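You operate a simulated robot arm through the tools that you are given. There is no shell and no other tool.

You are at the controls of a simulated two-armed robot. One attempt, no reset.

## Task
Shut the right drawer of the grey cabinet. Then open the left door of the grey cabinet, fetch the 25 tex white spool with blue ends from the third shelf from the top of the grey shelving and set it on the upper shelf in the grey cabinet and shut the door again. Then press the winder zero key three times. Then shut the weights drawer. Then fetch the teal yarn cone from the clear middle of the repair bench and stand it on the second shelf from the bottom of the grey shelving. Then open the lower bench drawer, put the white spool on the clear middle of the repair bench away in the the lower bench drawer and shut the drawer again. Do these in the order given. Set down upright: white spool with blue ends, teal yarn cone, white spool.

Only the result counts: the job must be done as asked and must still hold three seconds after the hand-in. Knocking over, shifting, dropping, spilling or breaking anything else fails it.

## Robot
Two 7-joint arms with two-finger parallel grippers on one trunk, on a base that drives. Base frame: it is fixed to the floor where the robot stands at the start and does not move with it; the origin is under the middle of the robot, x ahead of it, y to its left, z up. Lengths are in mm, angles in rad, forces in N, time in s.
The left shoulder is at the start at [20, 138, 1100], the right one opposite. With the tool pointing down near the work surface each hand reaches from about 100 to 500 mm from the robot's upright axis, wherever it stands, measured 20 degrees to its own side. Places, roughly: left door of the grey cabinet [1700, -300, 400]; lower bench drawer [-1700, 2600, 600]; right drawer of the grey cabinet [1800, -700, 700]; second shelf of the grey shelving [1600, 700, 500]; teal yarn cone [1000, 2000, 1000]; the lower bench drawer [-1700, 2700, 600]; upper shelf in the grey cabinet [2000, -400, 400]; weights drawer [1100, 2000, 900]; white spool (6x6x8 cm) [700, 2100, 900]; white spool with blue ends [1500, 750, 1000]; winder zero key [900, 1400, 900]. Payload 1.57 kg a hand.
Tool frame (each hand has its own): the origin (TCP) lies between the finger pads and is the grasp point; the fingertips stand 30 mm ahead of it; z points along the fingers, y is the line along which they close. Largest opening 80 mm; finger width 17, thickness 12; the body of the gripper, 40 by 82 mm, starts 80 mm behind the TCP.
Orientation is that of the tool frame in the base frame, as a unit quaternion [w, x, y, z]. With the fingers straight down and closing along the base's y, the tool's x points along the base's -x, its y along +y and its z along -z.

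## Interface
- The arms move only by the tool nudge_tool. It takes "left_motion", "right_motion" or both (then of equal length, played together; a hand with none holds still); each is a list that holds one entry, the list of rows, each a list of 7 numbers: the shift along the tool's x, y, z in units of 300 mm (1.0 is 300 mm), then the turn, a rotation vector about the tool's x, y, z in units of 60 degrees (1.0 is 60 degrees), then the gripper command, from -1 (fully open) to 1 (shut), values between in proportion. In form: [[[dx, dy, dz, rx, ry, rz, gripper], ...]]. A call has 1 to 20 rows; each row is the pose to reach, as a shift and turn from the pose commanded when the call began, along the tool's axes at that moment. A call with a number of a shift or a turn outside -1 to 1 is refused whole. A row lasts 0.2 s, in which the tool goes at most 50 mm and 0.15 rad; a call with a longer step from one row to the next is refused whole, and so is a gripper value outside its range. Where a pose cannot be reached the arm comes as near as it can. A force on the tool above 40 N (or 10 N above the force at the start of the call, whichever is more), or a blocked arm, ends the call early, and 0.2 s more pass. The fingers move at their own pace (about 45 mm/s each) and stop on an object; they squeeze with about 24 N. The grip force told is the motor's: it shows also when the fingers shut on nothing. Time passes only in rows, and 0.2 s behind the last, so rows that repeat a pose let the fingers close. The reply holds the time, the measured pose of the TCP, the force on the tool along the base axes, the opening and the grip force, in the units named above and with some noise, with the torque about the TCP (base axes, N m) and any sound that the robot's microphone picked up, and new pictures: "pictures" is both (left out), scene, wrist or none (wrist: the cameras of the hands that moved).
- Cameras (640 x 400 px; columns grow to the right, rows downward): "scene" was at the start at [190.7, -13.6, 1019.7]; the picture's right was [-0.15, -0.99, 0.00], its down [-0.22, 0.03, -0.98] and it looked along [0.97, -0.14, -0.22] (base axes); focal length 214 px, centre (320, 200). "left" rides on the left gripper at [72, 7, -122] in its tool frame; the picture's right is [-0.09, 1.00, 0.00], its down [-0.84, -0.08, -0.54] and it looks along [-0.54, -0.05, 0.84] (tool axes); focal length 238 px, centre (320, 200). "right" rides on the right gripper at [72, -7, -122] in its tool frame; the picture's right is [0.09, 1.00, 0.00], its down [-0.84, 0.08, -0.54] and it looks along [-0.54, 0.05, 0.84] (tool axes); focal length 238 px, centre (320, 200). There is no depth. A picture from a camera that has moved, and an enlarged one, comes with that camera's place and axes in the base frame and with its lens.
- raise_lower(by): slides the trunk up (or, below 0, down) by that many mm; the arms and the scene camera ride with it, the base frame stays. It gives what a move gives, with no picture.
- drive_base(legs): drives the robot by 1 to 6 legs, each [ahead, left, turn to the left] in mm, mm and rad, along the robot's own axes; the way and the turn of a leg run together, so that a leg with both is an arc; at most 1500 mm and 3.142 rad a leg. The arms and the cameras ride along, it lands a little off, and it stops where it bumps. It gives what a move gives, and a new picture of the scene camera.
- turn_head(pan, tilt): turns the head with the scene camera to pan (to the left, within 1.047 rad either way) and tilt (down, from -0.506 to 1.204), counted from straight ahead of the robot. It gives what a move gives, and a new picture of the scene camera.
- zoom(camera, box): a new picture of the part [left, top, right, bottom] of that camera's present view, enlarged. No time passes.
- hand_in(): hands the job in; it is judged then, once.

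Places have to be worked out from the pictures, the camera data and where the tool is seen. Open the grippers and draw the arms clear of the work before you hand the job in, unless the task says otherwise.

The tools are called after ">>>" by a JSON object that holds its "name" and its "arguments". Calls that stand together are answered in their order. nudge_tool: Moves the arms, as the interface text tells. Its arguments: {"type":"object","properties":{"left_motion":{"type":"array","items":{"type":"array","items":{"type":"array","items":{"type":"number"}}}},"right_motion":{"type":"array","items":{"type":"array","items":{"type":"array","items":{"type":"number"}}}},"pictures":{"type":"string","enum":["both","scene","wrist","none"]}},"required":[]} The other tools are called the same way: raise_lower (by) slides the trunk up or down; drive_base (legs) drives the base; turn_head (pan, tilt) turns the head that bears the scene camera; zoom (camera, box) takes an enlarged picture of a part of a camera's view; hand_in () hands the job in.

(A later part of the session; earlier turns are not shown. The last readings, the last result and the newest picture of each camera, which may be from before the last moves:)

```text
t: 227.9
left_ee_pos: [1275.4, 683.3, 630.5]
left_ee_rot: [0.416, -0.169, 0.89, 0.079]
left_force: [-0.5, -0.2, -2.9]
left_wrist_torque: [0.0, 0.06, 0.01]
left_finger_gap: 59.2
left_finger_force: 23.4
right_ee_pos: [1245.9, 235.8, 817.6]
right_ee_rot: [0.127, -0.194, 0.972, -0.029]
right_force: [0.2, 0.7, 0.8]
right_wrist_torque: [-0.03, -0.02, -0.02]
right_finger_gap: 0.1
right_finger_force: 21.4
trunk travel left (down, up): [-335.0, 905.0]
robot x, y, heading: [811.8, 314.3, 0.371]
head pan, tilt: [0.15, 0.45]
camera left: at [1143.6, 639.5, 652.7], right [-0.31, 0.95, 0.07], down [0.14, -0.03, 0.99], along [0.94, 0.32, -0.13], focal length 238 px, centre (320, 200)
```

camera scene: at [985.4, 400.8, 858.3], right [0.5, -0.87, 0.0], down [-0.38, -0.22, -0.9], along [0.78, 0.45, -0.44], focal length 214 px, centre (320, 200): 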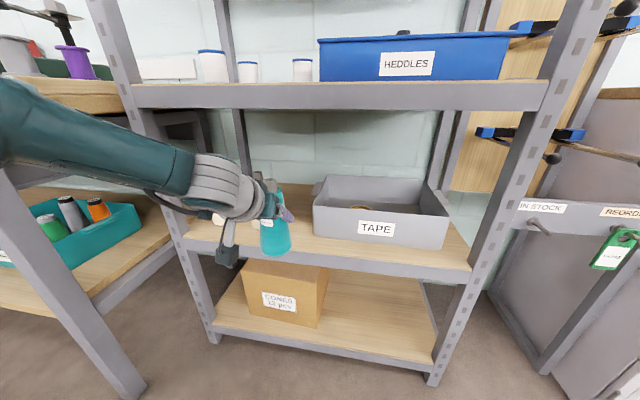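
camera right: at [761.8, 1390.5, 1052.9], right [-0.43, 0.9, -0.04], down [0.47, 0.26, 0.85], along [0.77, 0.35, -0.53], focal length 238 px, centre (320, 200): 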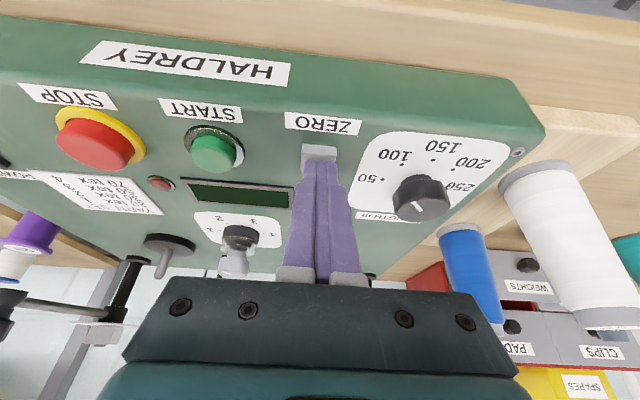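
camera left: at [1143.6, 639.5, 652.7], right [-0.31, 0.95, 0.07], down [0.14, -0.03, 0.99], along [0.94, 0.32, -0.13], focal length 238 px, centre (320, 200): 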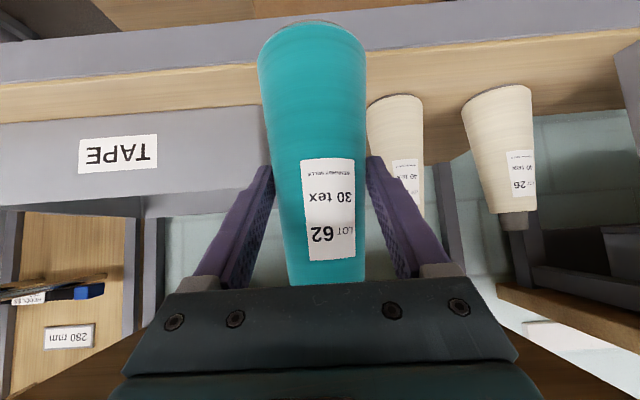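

Measured again: gap from −940 to −820, cone now at s≈−884. I pull the arm back 80 mm (and 4 mm right), then drive 150 mm ahead so the final entry can be done with the arm.

>>> {"name": "nudge_tool", "arguments": {"left_motion": [[[0.043, -0.003, -0.051, 0, 0, 0, 1], [0.086, -0.007, -0.102, 0, 0, 0, 1], [0.129, -0.01, -0.153, 0, 0, 0, 1], [0.1715, -0.013, -0.2043, 0, 0, 0, 1]]], "pictures": "none"}}

>>> {"name": "drive_base", "arguments": {"legs": [[150, 0, -0.005]]}}

>>> {"name": "nudge_tool", "arguments": {"left_motion": [[[0, 0, 0, 0, 0, 0, 1]]], "pictures": "wrist"}}

```text
t: 228.9
left_ee_pos: [1238.3, 667.7, 630.2]
left_ee_rot: [0.415, -0.169, 0.89, 0.08]
left_force: [0.3, 0.4, -3.0]
left_wrist_torque: [0.0, 0.03, -0.01]
left_finger_gap: 59.0
left_finger_force: 24.3
left hand out of reach, approached as far as the arm can: row 3, 4
right_ee_pos: [1246.9, 233.9, 816.0]
right_ee_rot: [0.126, -0.195, 0.972, -0.03]
right_force: [-0.5, -0.2, -0.3]
right_wrist_torque: [0.03, 0.0, 0.0]
right_finger_gap: 0.0
right_finger_force: 21.5
trunk travel left (down, up): [-335.0, 905.0]
robot x, y, heading: [813.1, 318.7, 0.368]
head pan, tilt: [0.15, 0.45]
```

```text
t: 230.3
left_ee_pos: [1379.0, 719.3, 629.7]
left_ee_rot: [0.416, -0.168, 0.89, 0.079]
left_force: [0.2, -0.1, -2.5]
left_wrist_torque: [-0.01, 0.02, 0.05]
left_finger_gap: 59.0
left_finger_force: 24.0
right_ee_pos: [1386.1, 287.3, 817.1]
right_ee_rot: [0.128, -0.192, 0.973, -0.032]
right_force: [-0.2, 0.4, -0.3]
right_wrist_torque: [0.01, 0.03, -0.01]
right_finger_gap: 0.0
right_finger_force: 20.9
trunk travel left (down, up): [-335.0, 905.0]
robot x, y, heading: [952.1, 368.0, 0.369]
head pan, tilt: [0.15, 0.45]
camera scene: at [1125.3, 454.0, 858.4], right [0.49, -0.87, 0.0], down [-0.38, -0.22, -0.9], along [0.78, 0.45, -0.44], focal length 214 px, centre (320, 200)
```

scene: 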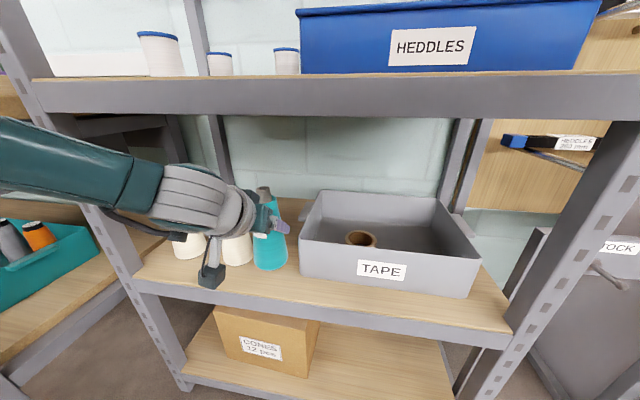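

```text
t: 230.7
left_ee_pos: [1378.3, 718.7, 629.5]
left_ee_rot: [0.415, -0.168, 0.891, 0.079]
left_force: [0.7, 0.4, -2.5]
left_wrist_torque: [0.02, 0.0, 0.0]
left_finger_gap: 59.4
left_finger_force: 24.3
right_ee_pos: [1385.1, 288.0, 817.4]
right_ee_rot: [0.127, -0.193, 0.973, -0.03]
right_force: [-0.8, 0.5, 0.2]
right_wrist_torque: [-0.01, -0.03, 0.02]
right_finger_gap: 0.0
right_finger_force: 21.2
trunk travel left (down, up): [-335.0, 905.0]
robot x, y, heading: [952.5, 372.5, 0.364]
head pan, tilt: [0.15, 0.45]
camera left: at [1247.8, 675.5, 652.1], right [-0.31, 0.95, 0.07], down [0.14, -0.03, 0.99], along [0.94, 0.31, -0.13], focal length 238 px, centre (320, 200)
```

left: 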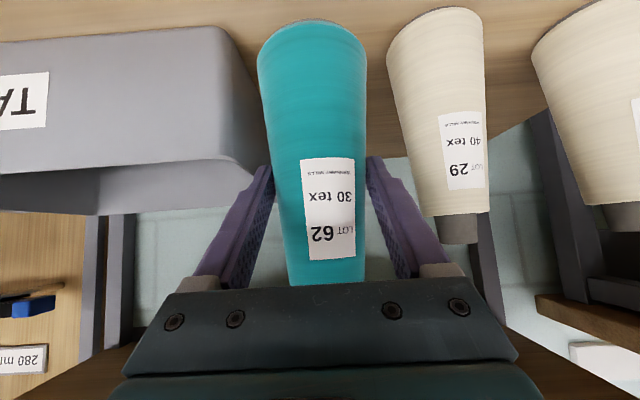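

The cone is centred in the gap with ~20 mm to each side. I slide it 50 mm further in with the arm.

>>> {"name": "nudge_tool", "arguments": {"left_motion": [[[-0.0214, 0, 0.0255, 0, 0, 0, 1], [-0.0428, 0, 0.0511, 0, 0, 0, 1], [-0.0642, 0, 0.0766, 0, 0, 0, 1], [-0.0856, 0, 0.1022, 0, 0, 0, 1], [-0.107, -0.001, 0.1277, 0, 0, 0, 1]]], "pictures": "both"}}

>>> {"name": "zoom", "arguments": {"camera": "scene", "box": [160, 160, 330, 300]}}

```text
t: 231.9
left_ee_pos: [1426.9, 736.1, 630.0]
left_ee_rot: [0.416, -0.167, 0.89, 0.079]
left_force: [0.5, -0.6, -3.3]
left_wrist_torque: [-0.02, -0.01, 0.04]
left_finger_gap: 58.9
left_finger_force: 24.1
right_ee_pos: [1385.3, 287.7, 816.5]
right_ee_rot: [0.127, -0.192, 0.973, -0.03]
right_force: [0.5, 0.5, -0.2]
right_wrist_torque: [0.02, -0.01, 0.04]
right_finger_gap: 0.0
right_finger_force: 21.2
trunk travel left (down, up): [-335.0, 905.0]
robot x, y, heading: [950.3, 367.7, 0.369]
head pan, tilt: [0.15, 0.45]
camera scene: at [1125.3, 453.9, 858.4], right [0.49, -0.87, 0.0], down [-0.38, -0.22, -0.9], along [0.78, 0.45, -0.44], focal length 214 px, centre (320, 200)
camera left: at [1295.5, 693.3, 652.6], right [-0.31, 0.95, 0.07], down [0.14, -0.03, 0.99], along [0.94, 0.31, -0.12], focal length 238 px, centre (320, 200)
```

scene: 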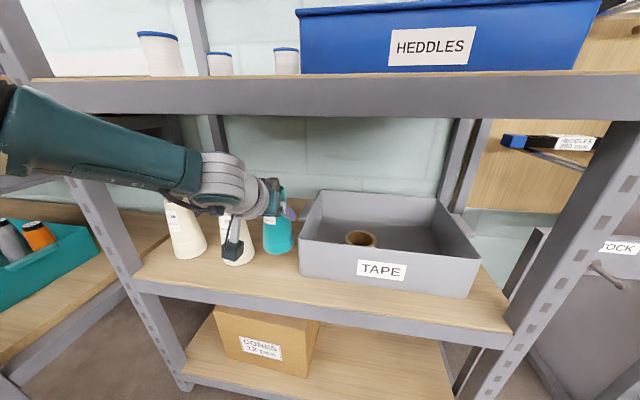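
left: 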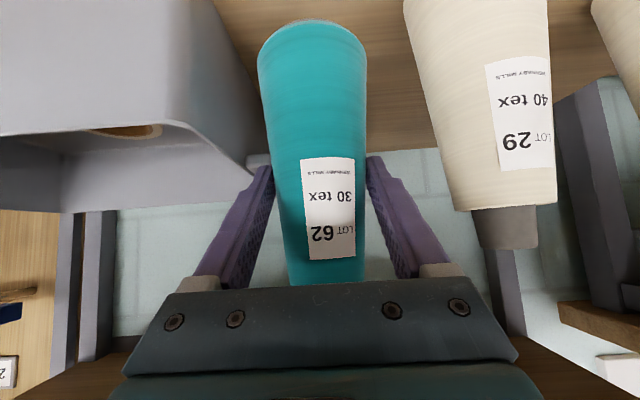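

```text
2.86 times, centred on (245, 230) of scene
camera zoom: at [1125.3, 453.9, 858.4], right [0.49, -0.87, 0.0], down [-0.38, -0.22, -0.9], along [0.78, 0.45, -0.44], focal length 613 px, centre (534, 114)
```

zoom: 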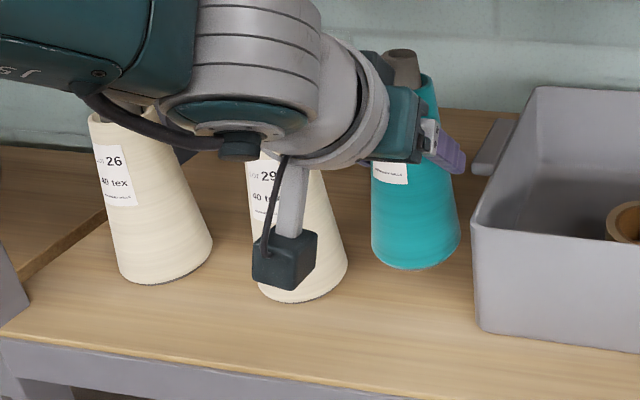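

The cone stands at s≈−879, d≈−97 over the shelf. I shift 5 mm left (away from the bin's lip) and lower 24 mm.

>>> {"name": "nudge_tool", "arguments": {"left_motion": [[[0, 0.008, 0, 0, 0, 0, 1], [0, 0.017, 0, 0, 0, 0, 1], [0.0204, 0.017, 0.0171, 0, 0, 0, 1], [0.0408, 0.017, 0.0343, 0, 0, 0, 1], [0.0613, 0.017, 0.0514, 0, 0, 0, 1]]], "pictures": "wrist"}}

>>> {"name": "zoom", "arguments": {"camera": "scene", "box": [200, 180, 330, 280]}}

```text
t: 233.1
left_ee_pos: [1425.0, 741.6, 605.3]
left_ee_rot: [0.416, -0.167, 0.89, 0.079]
left_force: [-0.6, 0.8, -3.2]
left_wrist_torque: [0.0, 0.01, 0.02]
left_finger_gap: 58.7
left_finger_force: 23.7
right_ee_pos: [1385.2, 286.3, 816.9]
right_ee_rot: [0.127, -0.192, 0.973, -0.029]
right_force: [0.1, 0.7, -0.4]
right_wrist_torque: [-0.02, -0.01, -0.01]
right_finger_gap: 0.0
right_finger_force: 21.5
trunk travel left (down, up): [-335.0, 905.0]
robot x, y, heading: [956.4, 372.8, 0.37]
head pan, tilt: [0.15, 0.45]
camera left: at [1293.0, 697.7, 628.3], right [-0.31, 0.95, 0.07], down [0.14, -0.03, 0.99], along [0.94, 0.31, -0.13], focal length 238 px, centre (320, 200)
```

left: 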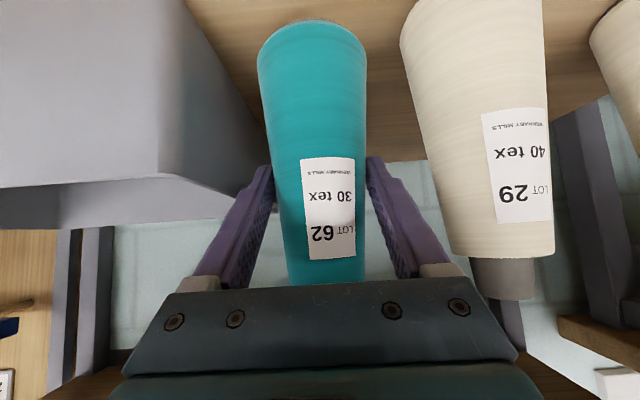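

```text
4.00 times, centred on (265, 230) of scene
camera zoom: at [1125.0, 453.8, 858.3], right [0.49, -0.87, 0.0], down [-0.38, -0.22, -0.9], along [0.78, 0.45, -0.44], focal length 858 px, centre (540, 80)
```

zoom: 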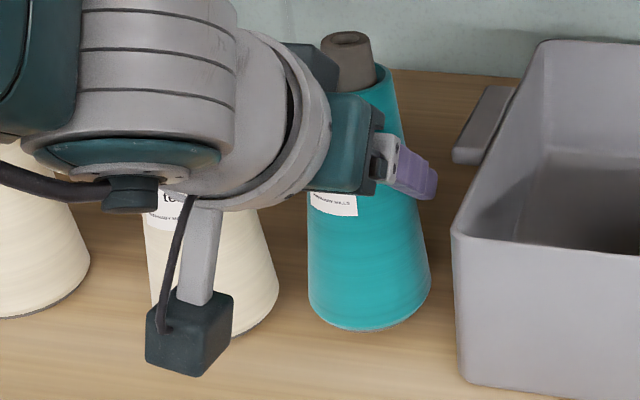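

No contact yet. I lower further in 2 mm rows, up to 8 mm.

>>> {"name": "nudge_tool", "arguments": {"left_motion": [[[0.0051, 0, 0.0043, 0, 0, 0, 1], [0.0102, 0, 0.0086, 0, 0, 0, 1], [0.0153, 0, 0.0129, 0, 0, 0, 1], [0.0204, 0, 0.0171, 0, 0, 0, 1]]], "pictures": "none"}}

```text
t: 234.1
left_ee_pos: [1424.9, 741.6, 599.9]
left_ee_rot: [0.416, -0.167, 0.89, 0.079]
left_force: [0.5, 0.0, -3.6]
left_wrist_torque: [0.01, 0.03, 0.03]
left_finger_gap: 59.0
left_finger_force: 24.4
right_ee_pos: [1385.4, 287.0, 816.5]
right_ee_rot: [0.127, -0.192, 0.973, -0.03]
right_force: [-0.1, -0.7, -0.5]
right_wrist_torque: [0.0, -0.02, 0.01]
right_finger_gap: 0.2
right_finger_force: 21.2
trunk travel left (down, up): [-335.0, 905.0]
robot x, y, heading: [953.5, 371.8, 0.369]
head pan, tilt: [0.15, 0.45]
```

Still just the cone's weight; I continue 6 mm lower.

>>> {"name": "nudge_tool", "arguments": {"left_motion": [[[0.0051, 0, 0.0043, 0, 0, 0, 1], [0.0102, 0, 0.0086, 0, 0, 0, 1], [0.0153, 0, 0.0129, 0, 0, 0, 1]]], "pictures": "none"}}

>>> {"name": "zoom", "arguments": {"camera": "scene", "box": [200, 180, 330, 280]}}

```text
t: 234.9
left_ee_pos: [1424.5, 742.8, 592.5]
left_ee_rot: [0.417, -0.167, 0.89, 0.078]
left_force: [-6.4, -2.4, 11.4]
left_wrist_torque: [-0.42, 0.15, -0.07]
left_finger_gap: 58.6
left_finger_force: 23.9
right_ee_pos: [1384.7, 286.6, 818.2]
right_ee_rot: [0.127, -0.193, 0.973, -0.03]
right_force: [-0.3, -0.1, 1.0]
right_wrist_torque: [-0.04, 0.01, 0.02]
right_finger_gap: 0.0
right_finger_force: 21.0
trunk travel left (down, up): [-335.0, 905.0]
robot x, y, heading: [953.4, 373.4, 0.366]
head pan, tilt: [0.15, 0.45]
```

```text
4.00 times, centred on (265, 230) of scene
camera zoom: at [1124.7, 454.4, 858.6], right [0.49, -0.87, 0.0], down [-0.38, -0.21, -0.9], along [0.78, 0.45, -0.44], focal length 858 px, centre (540, 80)
```

zoom: 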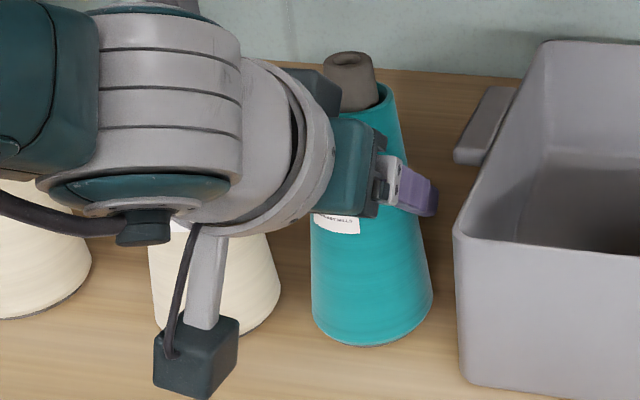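

Contact: the force rose to +11 N. I ease 2 mm up and open the fingers to about 68 mm.

>>> {"name": "nudge_tool", "arguments": {"left_motion": [[[-0.0051, 0, -0.0043, 0, 0, 0, 1], [-0.0051, 0, -0.0043, 0, 0, 0, -0.7], [-0.0051, 0, -0.0043, 0, 0, 0, -0.7], [-0.0051, 0, -0.0043, 0, 0, 0, -0.7]]], "pictures": "wrist"}}

>>> {"name": "zoom", "arguments": {"camera": "scene", "box": [200, 180, 330, 280]}}

```text
t: 235.9
left_ee_pos: [1424.8, 742.9, 593.5]
left_ee_rot: [0.416, -0.168, 0.89, 0.079]
left_force: [-1.0, 0.8, -0.3]
left_wrist_torque: [0.01, -0.03, -0.01]
left_finger_gap: 68.0
left_finger_force: 0.0
right_ee_pos: [1386.7, 286.7, 818.3]
right_ee_rot: [0.127, -0.192, 0.973, -0.03]
right_force: [0.4, -0.1, -0.4]
right_wrist_torque: [-0.01, 0.01, 0.01]
right_finger_gap: 0.3
right_finger_force: 21.8
trunk travel left (down, up): [-335.0, 905.0]
robot x, y, heading: [953.3, 374.1, 0.366]
head pan, tilt: [0.15, 0.45]
camera left: at [1293.2, 698.5, 616.6], right [-0.31, 0.95, 0.07], down [0.14, -0.03, 0.99], along [0.94, 0.31, -0.12], focal length 238 px, centre (320, 200)
```

left: 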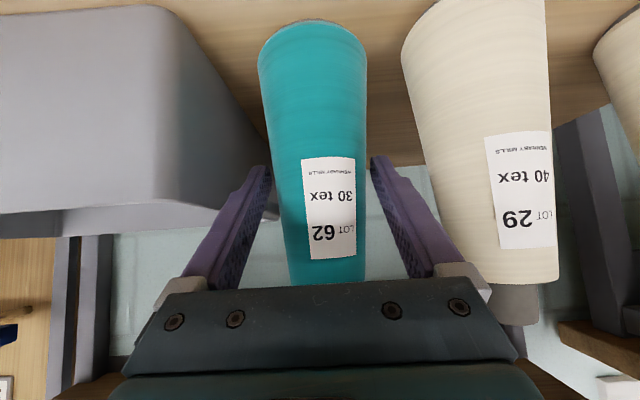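

```text
4.00 times, centred on (265, 230) of scene
camera zoom: at [1125.3, 454.1, 858.4], right [0.49, -0.87, 0.0], down [-0.38, -0.22, -0.9], along [0.78, 0.45, -0.44], focal length 858 px, centre (540, 80)
```

zoom: 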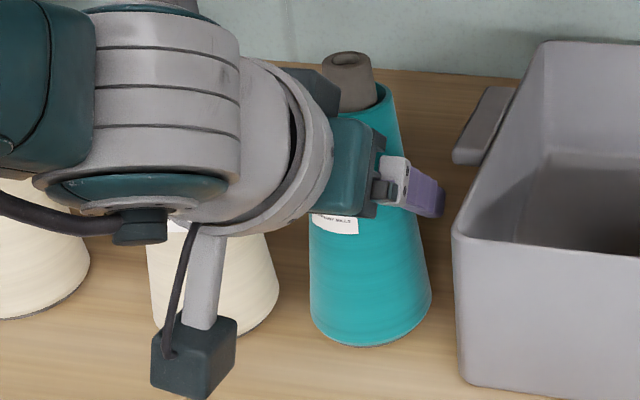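

The cone stands on the shelf, released. Retracting the arm here is near its limits, so I back the whole base off 220 mm with the arm held still.

>>> {"name": "drive_base", "arguments": {"legs": [[-220, 0, 0]]}}

>>> {"name": "zoom", "arguments": {"camera": "scene", "box": [220, 150, 420, 280]}}

```text
t: 237.6
left_ee_pos: [1221.3, 665.3, 593.0]
left_ee_rot: [0.416, -0.167, 0.89, 0.079]
left_force: [-0.3, -0.2, -0.2]
left_wrist_torque: [0.0, -0.02, 0.02]
left_finger_gap: 68.0
left_finger_force: 0.0
right_ee_pos: [1180.6, 208.7, 817.4]
right_ee_rot: [0.127, -0.193, 0.973, -0.029]
right_force: [0.4, 0.7, 0.0]
right_wrist_torque: [0.01, -0.02, 0.02]
right_finger_gap: 0.1
right_finger_force: 21.2
trunk travel left (down, up): [-335.0, 905.0]
robot x, y, heading: [748.3, 296.6, 0.369]
head pan, tilt: [0.15, 0.45]
camera scene: at [921.1, 375.7, 858.4], right [0.5, -0.87, 0.0], down [-0.38, -0.22, -0.9], along [0.78, 0.45, -0.44], focal length 214 px, centre (320, 200)
```

scene: 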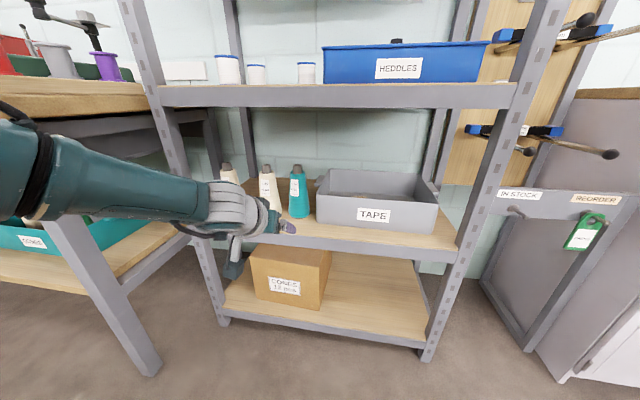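

```text
3.08 times, centred on (320, 215) of scene
camera zoom: at [921.1, 375.7, 858.4], right [0.5, -0.87, 0.0], down [-0.38, -0.22, -0.9], along [0.78, 0.45, -0.44], focal length 660 px, centre (320, 154)
```

zoom: 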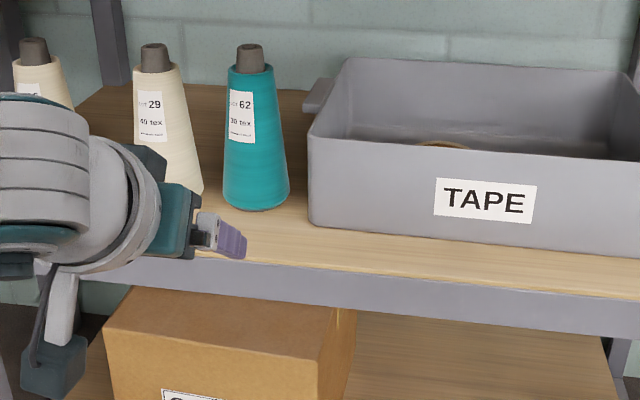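

The teal cone stands upright on the second shelf from the bottom. Next is the lower bench drawer around (−1700, 2600). I back off 350 mm and turn left to look at that side of the room.

>>> {"name": "drive_base", "arguments": {"legs": [[-350, 0, 0], [0, 0, 1.57]]}}

>>> {"name": "turn_head", "arguments": {"pan": 0.0, "tilt": 0.15}}

```text
t: 243.7
left_ee_pos: [53.6, 639.7, 594.5]
left_ee_rot: [-0.238, 0.748, -0.511, -0.35]
left_force: [-0.9, -0.4, 0.5]
left_wrist_torque: [-0.02, 0.01, -0.03]
left_finger_gap: 68.0
left_finger_force: 0.0
right_ee_pos: [508.6, 600.8, 816.4]
right_ee_rot: [-0.111, 0.824, -0.551, -0.068]
right_force: [-0.8, -0.2, -0.8]
right_wrist_torque: [-0.02, 0.0, -0.02]
right_finger_gap: 0.0
right_finger_force: 21.3
trunk travel left (down, up): [-335.0, 905.0]
robot x, y, heading: [426.7, 171.1, 1.939]
head pan, tilt: [0.15, 0.45]
camera scene: at [341.1, 341.6, 858.4], right [0.87, 0.5, 0.0], down [0.22, -0.38, -0.9], along [-0.45, 0.78, -0.44], focal length 214 px, centre (320, 200)
```

scene: 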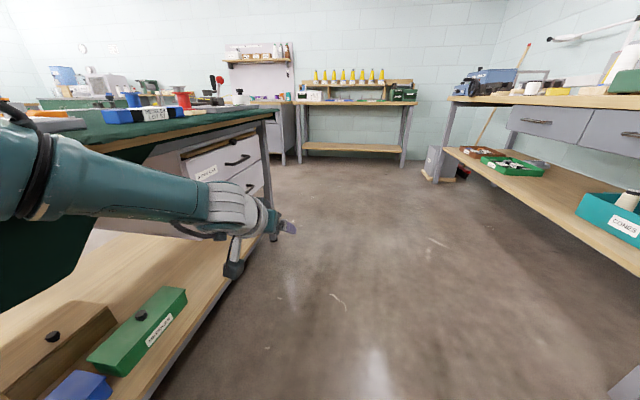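

```text
t: 244.5
left_ee_pos: [54.7, 639.1, 594.5]
left_ee_rot: [-0.239, 0.747, -0.512, -0.35]
left_force: [0.5, 0.6, -0.9]
left_wrist_torque: [0.02, 0.0, 0.0]
left_finger_gap: 68.0
left_finger_force: 0.1
right_ee_pos: [510.0, 600.7, 817.3]
right_ee_rot: [-0.11, 0.824, -0.551, -0.069]
right_force: [-0.9, 0.3, 0.9]
right_wrist_torque: [-0.01, -0.02, 0.01]
right_finger_gap: 0.1
right_finger_force: 21.3
trunk travel left (down, up): [-335.0, 905.0]
robot x, y, heading: [425.1, 171.0, 1.941]
head pan, tilt: [0.0, 0.15]
camera scene: at [353.3, 348.3, 886.2], right [0.93, 0.36, 0.0], down [0.05, -0.14, -0.99], along [-0.36, 0.92, -0.15], focal length 214 px, centre (320, 200)
```

scene: 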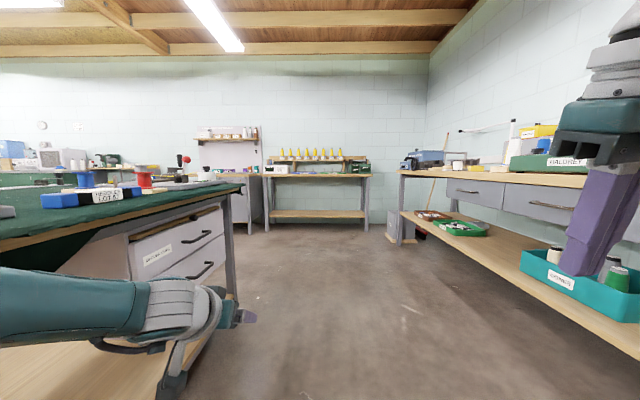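

I see a green-covered table at left with drawers, and farther away a grey unit next to the rack of yellow cones, roughly where the hint points. I zoom in there.

>>> {"name": "zoom", "arguments": {"camera": "scene", "box": [180, 110, 380, 250]}}

>>> {"name": "zoom", "arguments": {"camera": "scene", "box": [100, 170, 260, 300]}}

```text
2.86 times, centred on (280, 180) of scene
camera zoom: at [353.3, 348.3, 886.2], right [0.93, 0.36, 0.0], down [0.05, -0.14, -0.99], along [-0.36, 0.92, -0.15], focal length 613 px, centre (434, 257)
```

zoom: 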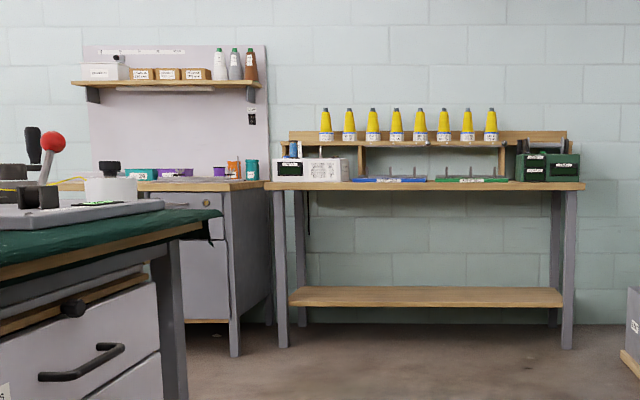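

```text
3.08 times, centred on (180, 235) of scene
camera zoom: at [353.3, 348.3, 886.2], right [0.93, 0.36, 0.0], down [0.05, -0.14, -0.99], along [-0.36, 0.92, -0.15], focal length 660 px, centre (751, 92)
```

zoom: 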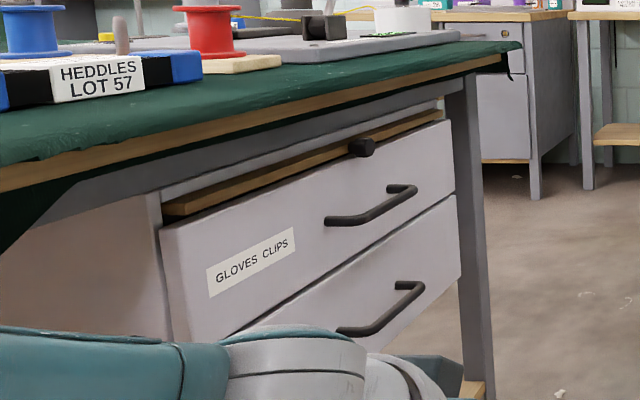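

The hint matches a grey pedestal unit on the left wall (front ≈ s −3750, d ≈ 2000–2300), beyond the green table. I drive 1900 mm forward along the aisle and look again.

>>> {"name": "drive_base", "arguments": {"legs": [[1200, 0, 0], [700, 0, 0]]}}

>>> {"name": "turn_head", "arguments": {"pan": 0.5, "tilt": 0.2}}

```text
t: 254.0
left_ee_pos: [-600.2, 2416.6, 594.5]
left_ee_rot: [-0.242, 0.743, -0.518, -0.348]
left_force: [0.1, 0.0, 0.1]
left_wrist_torque: [0.01, 0.0, -0.01]
left_finger_gap: 68.0
left_finger_force: 0.0
right_ee_pos: [-145.5, 2371.5, 817.5]
right_ee_rot: [-0.111, 0.82, -0.558, -0.067]
right_force: [0.3, 0.0, -0.5]
right_wrist_torque: [0.01, 0.03, 0.0]
right_finger_gap: 0.0
right_finger_force: 21.2
trunk travel left (down, up): [-335.0, 905.0]
robot x, y, heading: [-241.3, 1943.3, 1.918]
head pan, tilt: [0.0, 0.15]
camera scene: at [-306.0, 2121.2, 886.3], right [0.94, 0.34, 0.0], down [0.05, -0.14, -0.99], along [-0.34, 0.93, -0.15], focal length 214 px, centre (320, 200)
```

scene: 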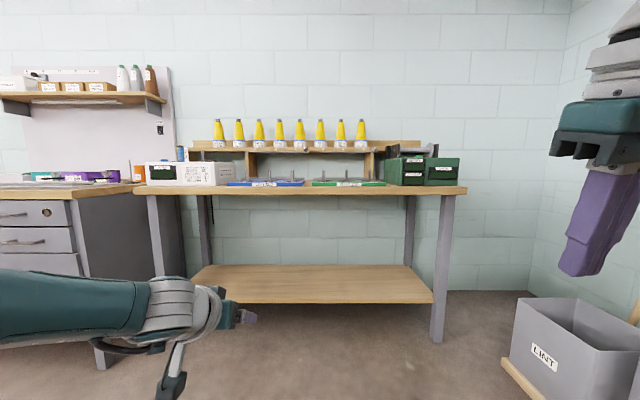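

```text
t: 254.9
left_ee_pos: [-600.6, 2417.6, 594.8]
left_ee_rot: [-0.242, 0.743, -0.518, -0.348]
left_force: [-0.6, -0.1, -0.4]
left_wrist_torque: [-0.01, -0.04, -0.04]
left_finger_gap: 68.0
left_finger_force: 0.1
right_ee_pos: [-146.5, 2369.5, 816.0]
right_ee_rot: [-0.111, 0.82, -0.558, -0.068]
right_force: [0.2, 0.0, 0.0]
right_wrist_torque: [0.01, -0.03, 0.03]
right_finger_gap: 0.0
right_finger_force: 21.3
trunk travel left (down, up): [-335.0, 905.0]
robot x, y, heading: [-241.2, 1941.2, 1.917]
head pan, tilt: [0.499, 0.201]
camera scene: at [-344.0, 2095.6, 881.6], right [0.66, 0.75, 0.0], down [0.15, -0.13, -0.98], along [-0.73, 0.65, -0.2], focal length 214 px, centre (320, 200)
```

scene: 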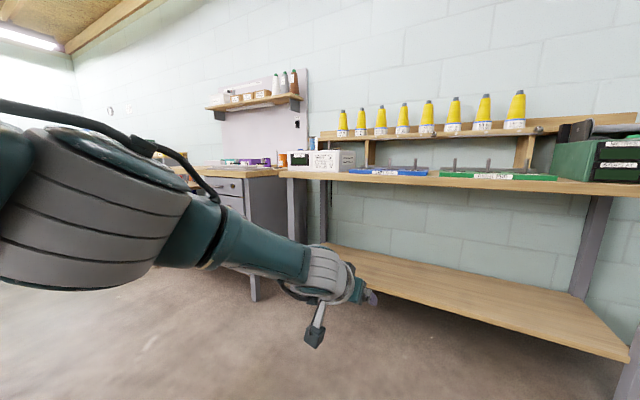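

The unit has horizontal bar handles. I drive 1000 mm to my left (parallel to that wall) to stand in front of it, straightening the heading.

>>> {"name": "drive_base", "arguments": {"legs": [[0, 1000, 0.019]]}}

>>> {"name": "turn_head", "arguments": {"pan": 0.0, "tilt": 0.3}}

```text
t: 260.1
left_ee_pos: [-1536.8, 2066.0, 594.4]
left_ee_rot: [-0.24, 0.746, -0.514, -0.349]
left_force: [0.8, 0.4, 1.2]
left_wrist_torque: [-0.02, 0.01, -0.02]
left_finger_gap: 67.8
left_finger_force: 0.0
right_ee_pos: [-1082.0, 2024.3, 816.7]
right_ee_rot: [-0.111, 0.822, -0.554, -0.068]
right_force: [1.0, -0.1, 0.0]
right_wrist_torque: [0.02, -0.01, 0.02]
right_finger_gap: 0.0
right_finger_force: 21.3
trunk travel left (down, up): [-335.0, 905.0]
robot x, y, heading: [-1168.9, 1591.4, 1.934]
head pan, tilt: [0.499, 0.201]
camera scene: at [-1277.3, 1747.9, 881.6], right [0.65, 0.76, 0.0], down [0.15, -0.13, -0.98], along [-0.74, 0.64, -0.2], focal length 214 px, centre (320, 200)
```

scene: 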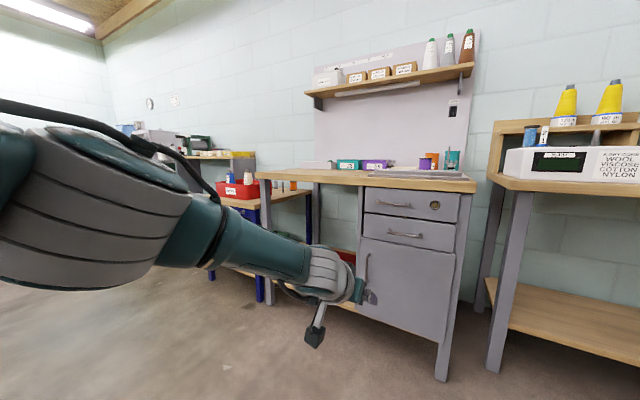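

```text
t: 261.0
left_ee_pos: [-1536.7, 2067.2, 595.0]
left_ee_rot: [-0.239, 0.746, -0.514, -0.349]
left_force: [-0.1, 0.2, 0.8]
left_wrist_torque: [-0.01, -0.03, 0.02]
left_finger_gap: 68.1
left_finger_force: 0.0
right_ee_pos: [-1082.3, 2024.6, 818.6]
right_ee_rot: [-0.11, 0.823, -0.554, -0.068]
right_force: [1.2, 0.8, 0.4]
right_wrist_torque: [-0.03, 0.02, -0.03]
right_finger_gap: 0.1
right_finger_force: 21.0
trunk travel left (down, up): [-335.0, 905.0]
robot x, y, heading: [-1169.1, 1596.2, 1.933]
head pan, tilt: [0.0, 0.3]
camera scene: at [-1239.7, 1774.5, 872.3], right [0.93, 0.36, 0.0], down [0.1, -0.28, -0.96], along [-0.34, 0.89, -0.3], focal length 214 px, centre (320, 200)
```

scene: 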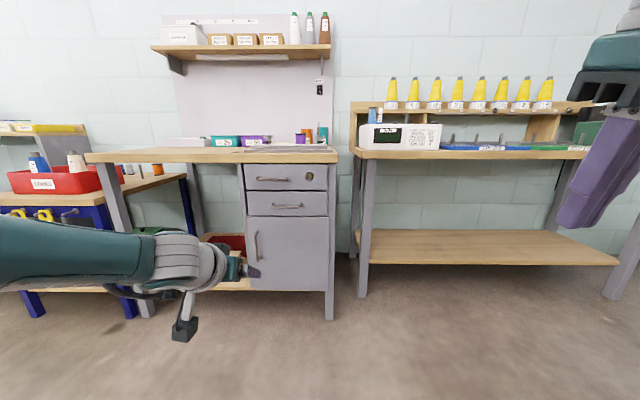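

The lower drawer's bar handle is at about (d 2152, z≈590). I'll open it with the right hand, gripping the bar with the hand rolled 90°. First I bring the right hand to a 45° forward pose and open its fingers.

>>> {"name": "nudge_tool", "arguments": {"right_motion": [[[-0.027, 0.041, 0.059, -0.014, -0.087, 0.009, -1], [-0.053, 0.082, 0.118, -0.028, -0.173, 0.019, -1], [-0.08, 0.123, 0.177, -0.043, -0.26, 0.028, -1], [-0.107, 0.163, 0.235, -0.057, -0.346, 0.038, -1], [-0.133, 0.204, 0.294, -0.071, -0.433, 0.047, -1], [-0.16, 0.245, 0.353, -0.085, -0.519, 0.057, -1]]], "pictures": "both"}}

```text
t: 262.4
left_ee_pos: [-1536.7, 2064.9, 593.0]
left_ee_rot: [-0.24, 0.746, -0.513, -0.35]
left_force: [-0.5, -0.3, 0.0]
left_wrist_torque: [-0.01, -0.02, 0.02]
left_finger_gap: 68.0
left_finger_force: 0.0
right_ee_pos: [-1167.8, 2067.2, 716.4]
right_ee_rot: [-0.217, 0.761, -0.524, -0.315]
right_force: [0.0, 0.5, -0.1]
right_wrist_torque: [0.03, 0.04, -0.01]
right_finger_gap: 79.9
right_finger_force: 0.1
trunk travel left (down, up): [-335.0, 905.0]
robot x, y, heading: [-1169.5, 1593.5, 1.931]
head pan, tilt: [0.0, 0.3]
camera scene: at [-1239.9, 1774.3, 872.3], right [0.94, 0.35, 0.0], down [0.1, -0.28, -0.96], along [-0.34, 0.89, -0.3], focal length 214 px, centre (320, 200)
camera right: at [-1112.2, 1942.3, 753.2], right [-0.91, -0.42, -0.07], down [-0.15, 0.17, 0.97], along [-0.39, 0.89, -0.21], focal length 238 px, centre (320, 200)
```

scene: 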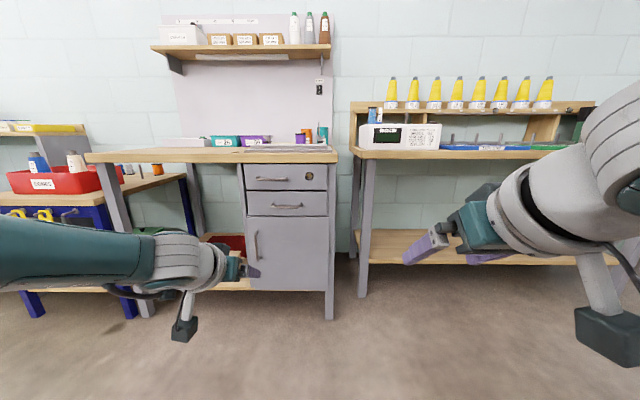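
right: 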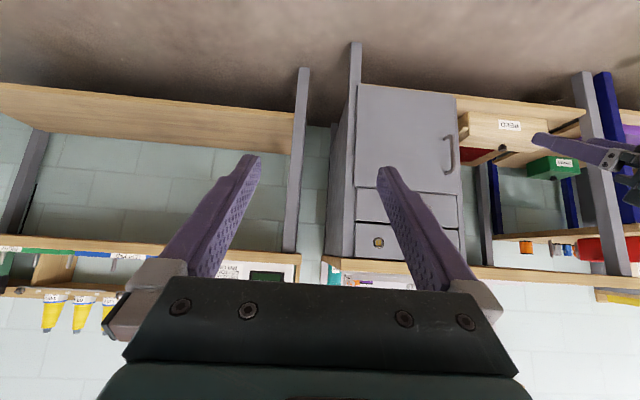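

The right hand points forward at 45°. I now try rolling it +60° about its axis.

>>> {"name": "nudge_tool", "arguments": {"right_motion": [[[0, 0, 0, 0, 0, 0.125, -1], [0, 0, 0, 0, 0, 0.25, -1], [0, 0, 0, 0, 0, 0.375, -1], [0, 0, 0, 0, 0, 0.5, -1], [0, 0, 0, 0, 0, 0.625, -1], [0, 0, 0, 0, 0, 0.75, -1], [0, 0, 0, 0, 0, 0.875, -1], [0, 0, 0, 0, 0, 1.0, -1]]], "pictures": "both"}}

```text
t: 264.2
left_ee_pos: [-1536.0, 2066.0, 594.1]
left_ee_rot: [-0.239, 0.747, -0.513, -0.349]
left_force: [-0.4, -0.2, 0.0]
left_wrist_torque: [0.03, -0.04, -0.01]
left_finger_gap: 67.9
left_finger_force: 0.1
right_ee_pos: [-1167.0, 2068.5, 719.0]
right_ee_rot: [0.031, -0.397, 0.834, 0.381]
right_force: [0.0, -0.6, 0.4]
right_wrist_torque: [-0.04, -0.03, -0.04]
right_finger_gap: 79.8
right_finger_force: 0.1
trunk travel left (down, up): [-335.0, 905.0]
robot x, y, heading: [-1166.2, 1593.4, 1.931]
head pan, tilt: [0.0, 0.3]
camera scene: at [-1239.6, 1774.5, 872.3], right [0.94, 0.35, 0.0], down [0.1, -0.28, -0.96], along [-0.34, 0.89, -0.3], focal length 214 px, centre (320, 200)
camera right: at [-1181.1, 1939.8, 775.7], right [-0.75, 0.34, 0.58], down [0.65, 0.21, 0.73], along [0.13, 0.92, -0.37], focal length 238 px, centre (320, 200)
```

scene: 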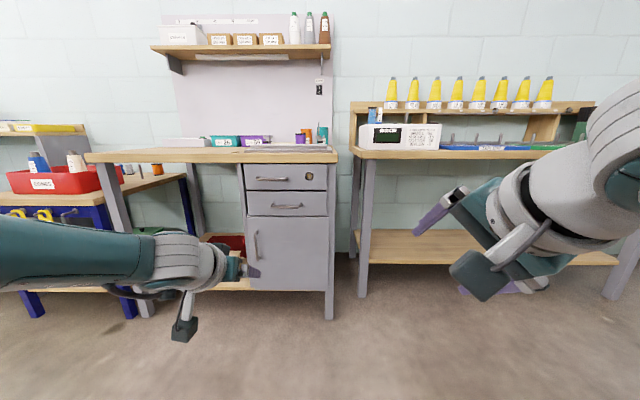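
right: 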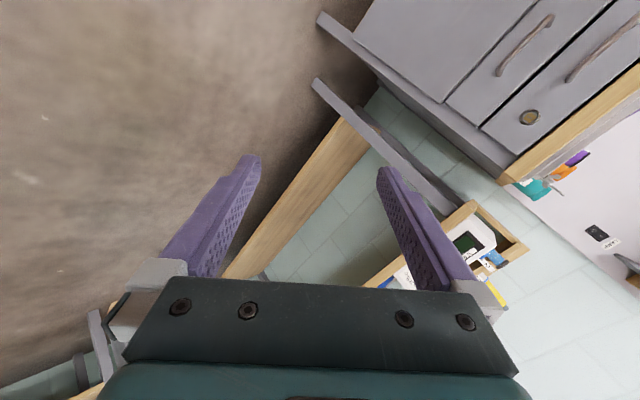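

Rolling works. I complete the remaining 30°.

>>> {"name": "nudge_tool", "arguments": {"right_motion": [[[0, 0, 0, 0, 0, 0.125, -1], [0, 0, 0, 0, 0, 0.25, -1], [0, 0, 0, 0, 0, 0.375, -1], [0, 0, 0, 0, 0, 0.5, -1]]], "pictures": "wrist"}}

```text
t: 265.2
left_ee_pos: [-1537.7, 2066.9, 594.0]
left_ee_rot: [-0.239, 0.746, -0.514, -0.349]
left_force: [-0.8, -0.9, 0.7]
left_wrist_torque: [-0.02, -0.01, 0.0]
left_finger_gap: 68.0
left_finger_force: 0.1
right_ee_pos: [-1167.0, 2069.7, 718.3]
right_ee_rot: [-0.069, -0.167, 0.909, 0.376]
right_force: [-0.2, 0.6, 0.7]
right_wrist_torque: [0.02, -0.03, 0.03]
right_finger_gap: 79.9
right_finger_force: 0.2
trunk travel left (down, up): [-335.0, 905.0]
robot x, y, heading: [-1166.0, 1594.0, 1.929]
head pan, tilt: [0.0, 0.3]
camera right: at [-1202.2, 1958.4, 800.2], right [-0.34, 0.63, 0.7], down [0.9, -0.01, 0.44], along [0.28, 0.78, -0.56], focal length 238 px, centre (320, 200)
```

right: 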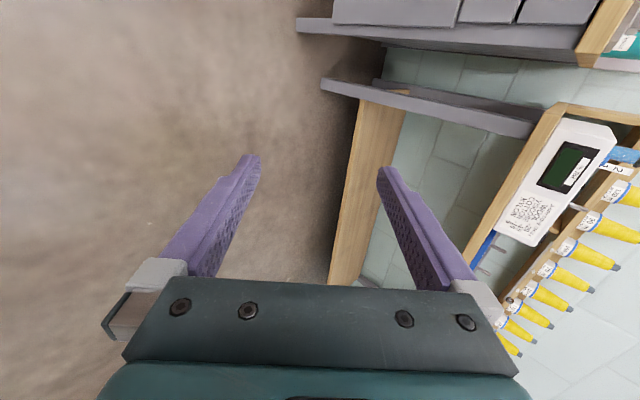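

The right hand is rolled 90° (fingers close up-forward/down-back). I tuck the left arm back and up (ahead 400, pitch 35°) so it won't run under the bench as I approach.

>>> {"name": "nudge_tool", "arguments": {"left_motion": [[[0.01, 0, -0.1, 0, 0.036, 0, -1], [0.019, 0, -0.2, 0, 0.071, 0, -1], [0.029, 0, -0.3, 0, 0.107, 0, -1], [0.038, 0, -0.4, 0, 0.143, 0, -1], [0.048, 0, -0.5, 0, 0.179, 0, -1], [0.057, 0, -0.6, 0, 0.214, 0, -1], [0.067, 0, -0.7, 0, 0.25, 0, -1]]], "pictures": "scene"}}

```text
t: 266.8
left_ee_pos: [-1475.7, 1903.2, 714.0]
left_ee_rot: [-0.169, 0.786, -0.54, -0.249]
left_force: [-0.2, 0.2, -0.1]
left_wrist_torque: [0.04, 0.01, -0.01]
left_finger_gap: 79.8
left_finger_force: 0.0
right_ee_pos: [-1166.9, 2070.0, 717.0]
right_ee_rot: [-0.069, -0.168, 0.909, 0.375]
right_force: [0.1, 0.2, -0.7]
right_wrist_torque: [-0.02, -0.01, 0.0]
right_finger_gap: 79.8
right_finger_force: 0.1
trunk travel left (down, up): [-335.0, 905.0]
robot x, y, heading: [-1173.7, 1593.8, 1.937]
head pan, tilt: [0.0, 0.3]
camera scene: at [-1239.7, 1774.3, 872.3], right [0.94, 0.35, 0.0], down [0.1, -0.28, -0.96], along [-0.34, 0.89, -0.3], focal length 214 px, centre (320, 200)
```

scene: 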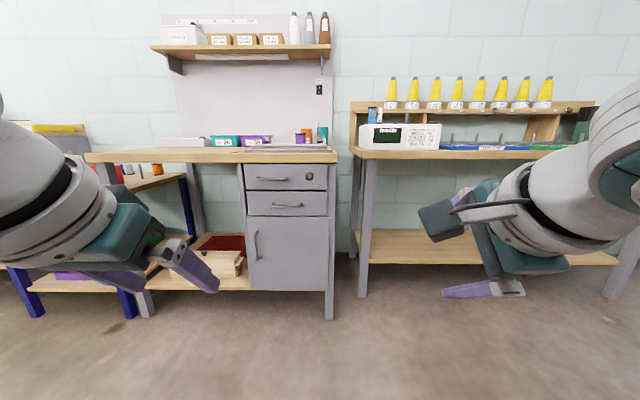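

I drive 300 mm left and 250 mm ahead toward the unit, then measure the handle again.

>>> {"name": "drive_base", "arguments": {"legs": [[0, 300, 0], [250, 0, 0]]}}

>>> {"name": "zoom", "arguments": {"camera": "scene", "box": [250, 120, 450, 320]}}

>>> {"name": "zoom", "arguments": {"camera": "right", "box": [0, 0, 640, 400]}}

```text
t: 270.2
left_ee_pos: [-1842.8, 2032.3, 713.9]
left_ee_rot: [-0.169, 0.786, -0.539, -0.25]
left_force: [0.5, 0.1, 0.5]
left_wrist_torque: [0.0, 0.0, -0.02]
left_finger_gap: 80.0
left_finger_force: 0.1
right_ee_pos: [-1536.0, 2198.6, 718.9]
right_ee_rot: [-0.069, -0.17, 0.908, 0.376]
right_force: [-0.5, 0.3, -0.1]
right_wrist_torque: [0.0, -0.02, 0.0]
right_finger_gap: 79.8
right_finger_force: 0.0
trunk travel left (down, up): [-335.0, 905.0]
robot x, y, heading: [-1536.0, 1722.3, 1.937]
head pan, tilt: [0.0, 0.3]
camera scene: at [-1607.1, 1902.3, 872.4], right [0.93, 0.36, 0.0], down [0.11, -0.28, -0.96], along [-0.34, 0.89, -0.3], focal length 214 px, centre (320, 200)
```

scene: 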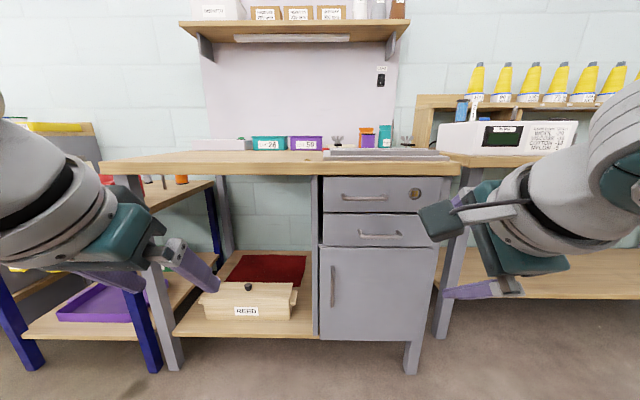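

```text
2.00 times, centred on (350, 220) of scene
camera zoom: at [-1607.1, 1902.3, 872.4], right [0.93, 0.36, 0.0], down [0.11, -0.28, -0.96], along [-0.34, 0.89, -0.3], focal length 429 px, centre (260, 160)
```

zoom: 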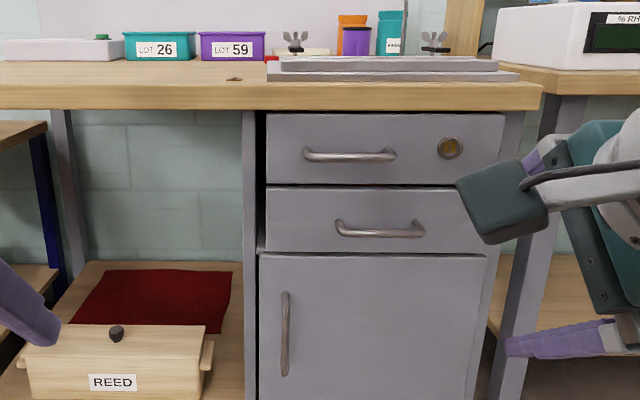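

```text
1.00 times, centred on (320, 200) of right (not enlarged: the box is as wide or as high as the picture)
camera zoom: at [-1570.1, 2086.0, 800.0], right [-0.34, 0.62, 0.7], down [0.9, -0.01, 0.44], along [0.28, 0.78, -0.56], focal length 238 px, centre (320, 200)
```

zoom: 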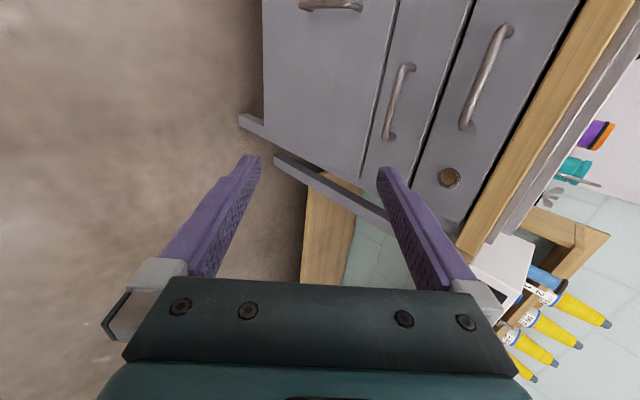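

Triangulated: the lower drawer's bar handle is at (s −3593, d ≈2152, z ≈603), ~120 mm long, drawer front ≈30 mm behind. I lower the trunk 45 mm and drive 180 mm ahead.

>>> {"name": "raise_lower", "arguments": {"by": -45}}

>>> {"name": "drive_base", "arguments": {"legs": [[180, 0, 0]]}}

>>> {"name": "nudge_tool", "arguments": {"right_motion": [[[0, 0, 0, 0, 0, 0, 0.2], [0, 0, 0, 0, 0, 0, 0.2], [0, 0, 0, 0, 0, 0, 0.2], [0, 0, 0, 0, 0, 0, 0.2]]], "pictures": "wrist"}}

```text
t: 271.1
left_ee_pos: [-1841.8, 2029.0, 669.0]
left_ee_rot: [-0.169, 0.786, -0.539, -0.249]
left_force: [0.7, -0.1, -0.1]
left_wrist_torque: [-0.02, 0.02, 0.01]
left_finger_gap: 79.9
left_finger_force: 0.0
right_ee_pos: [-1535.0, 2196.8, 672.3]
right_ee_rot: [-0.069, -0.17, 0.909, 0.375]
right_force: [-0.1, 0.0, 0.4]
right_wrist_torque: [-0.03, 0.03, 0.01]
right_finger_gap: 80.1
right_finger_force: 0.1
trunk travel left (down, up): [-290.0, 950.0]
robot x, y, heading: [-1534.7, 1722.6, 1.931]
head pan, tilt: [0.0, 0.3]
```

```text
t: 272.6
left_ee_pos: [-1907.0, 2197.7, 668.5]
left_ee_rot: [-0.17, 0.786, -0.54, -0.249]
left_force: [0.4, 0.3, -0.1]
left_wrist_torque: [0.0, -0.01, -0.02]
left_finger_gap: 79.9
left_finger_force: 0.0
right_ee_pos: [-1599.4, 2364.0, 672.5]
right_ee_rot: [-0.069, -0.169, 0.909, 0.374]
right_force: [-0.9, 0.4, -0.3]
right_wrist_torque: [0.01, -0.03, 0.01]
right_finger_gap: 80.0
right_finger_force: 0.1
trunk travel left (down, up): [-290.0, 950.0]
robot x, y, heading: [-1603.8, 1885.0, 1.942]
head pan, tilt: [0.0, 0.3]
camera scene: at [-1670.8, 2069.4, 827.3], right [0.93, 0.36, 0.0], down [0.11, -0.28, -0.96], along [-0.34, 0.89, -0.3], focal length 214 px, centre (320, 200)
```

scene: 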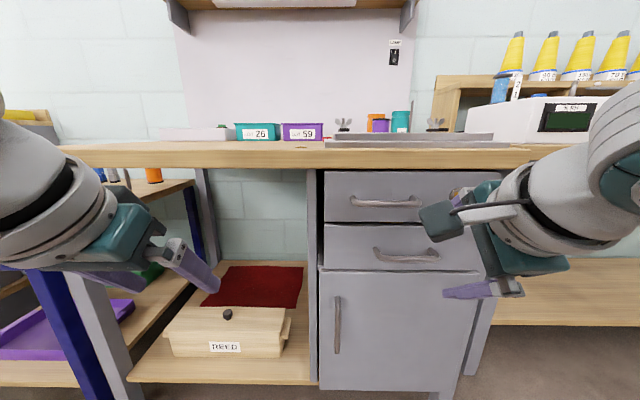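

```text
t: 273.6
left_ee_pos: [-1906.9, 2198.6, 668.7]
left_ee_rot: [-0.169, 0.786, -0.54, -0.249]
left_force: [0.0, -0.7, -0.2]
left_wrist_torque: [-0.03, 0.0, 0.0]
left_finger_gap: 80.0
left_finger_force: 0.1
right_ee_pos: [-1600.1, 2363.5, 672.4]
right_ee_rot: [-0.068, -0.169, 0.909, 0.375]
right_force: [-0.3, 0.6, -0.7]
right_wrist_torque: [0.01, -0.02, 0.01]
right_finger_gap: 32.0
right_finger_force: 0.0
trunk travel left (down, up): [-290.0, 950.0]
robot x, y, heading: [-1603.9, 1886.6, 1.939]
head pan, tilt: [0.0, 0.3]
camera right: at [-1633.7, 2253.1, 754.8], right [-0.34, 0.63, 0.7], down [0.9, -0.01, 0.44], along [0.28, 0.78, -0.56], focal length 238 px, centre (320, 200)
```

right: 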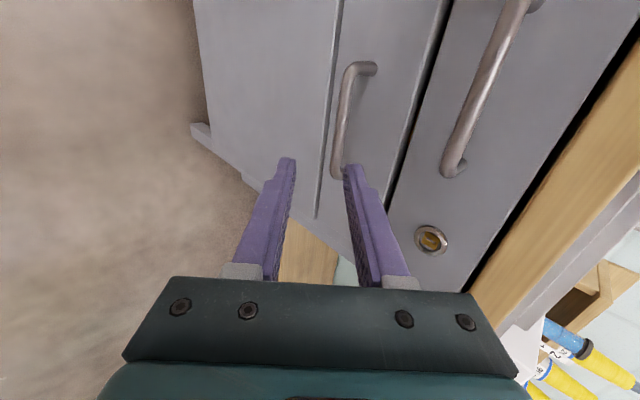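

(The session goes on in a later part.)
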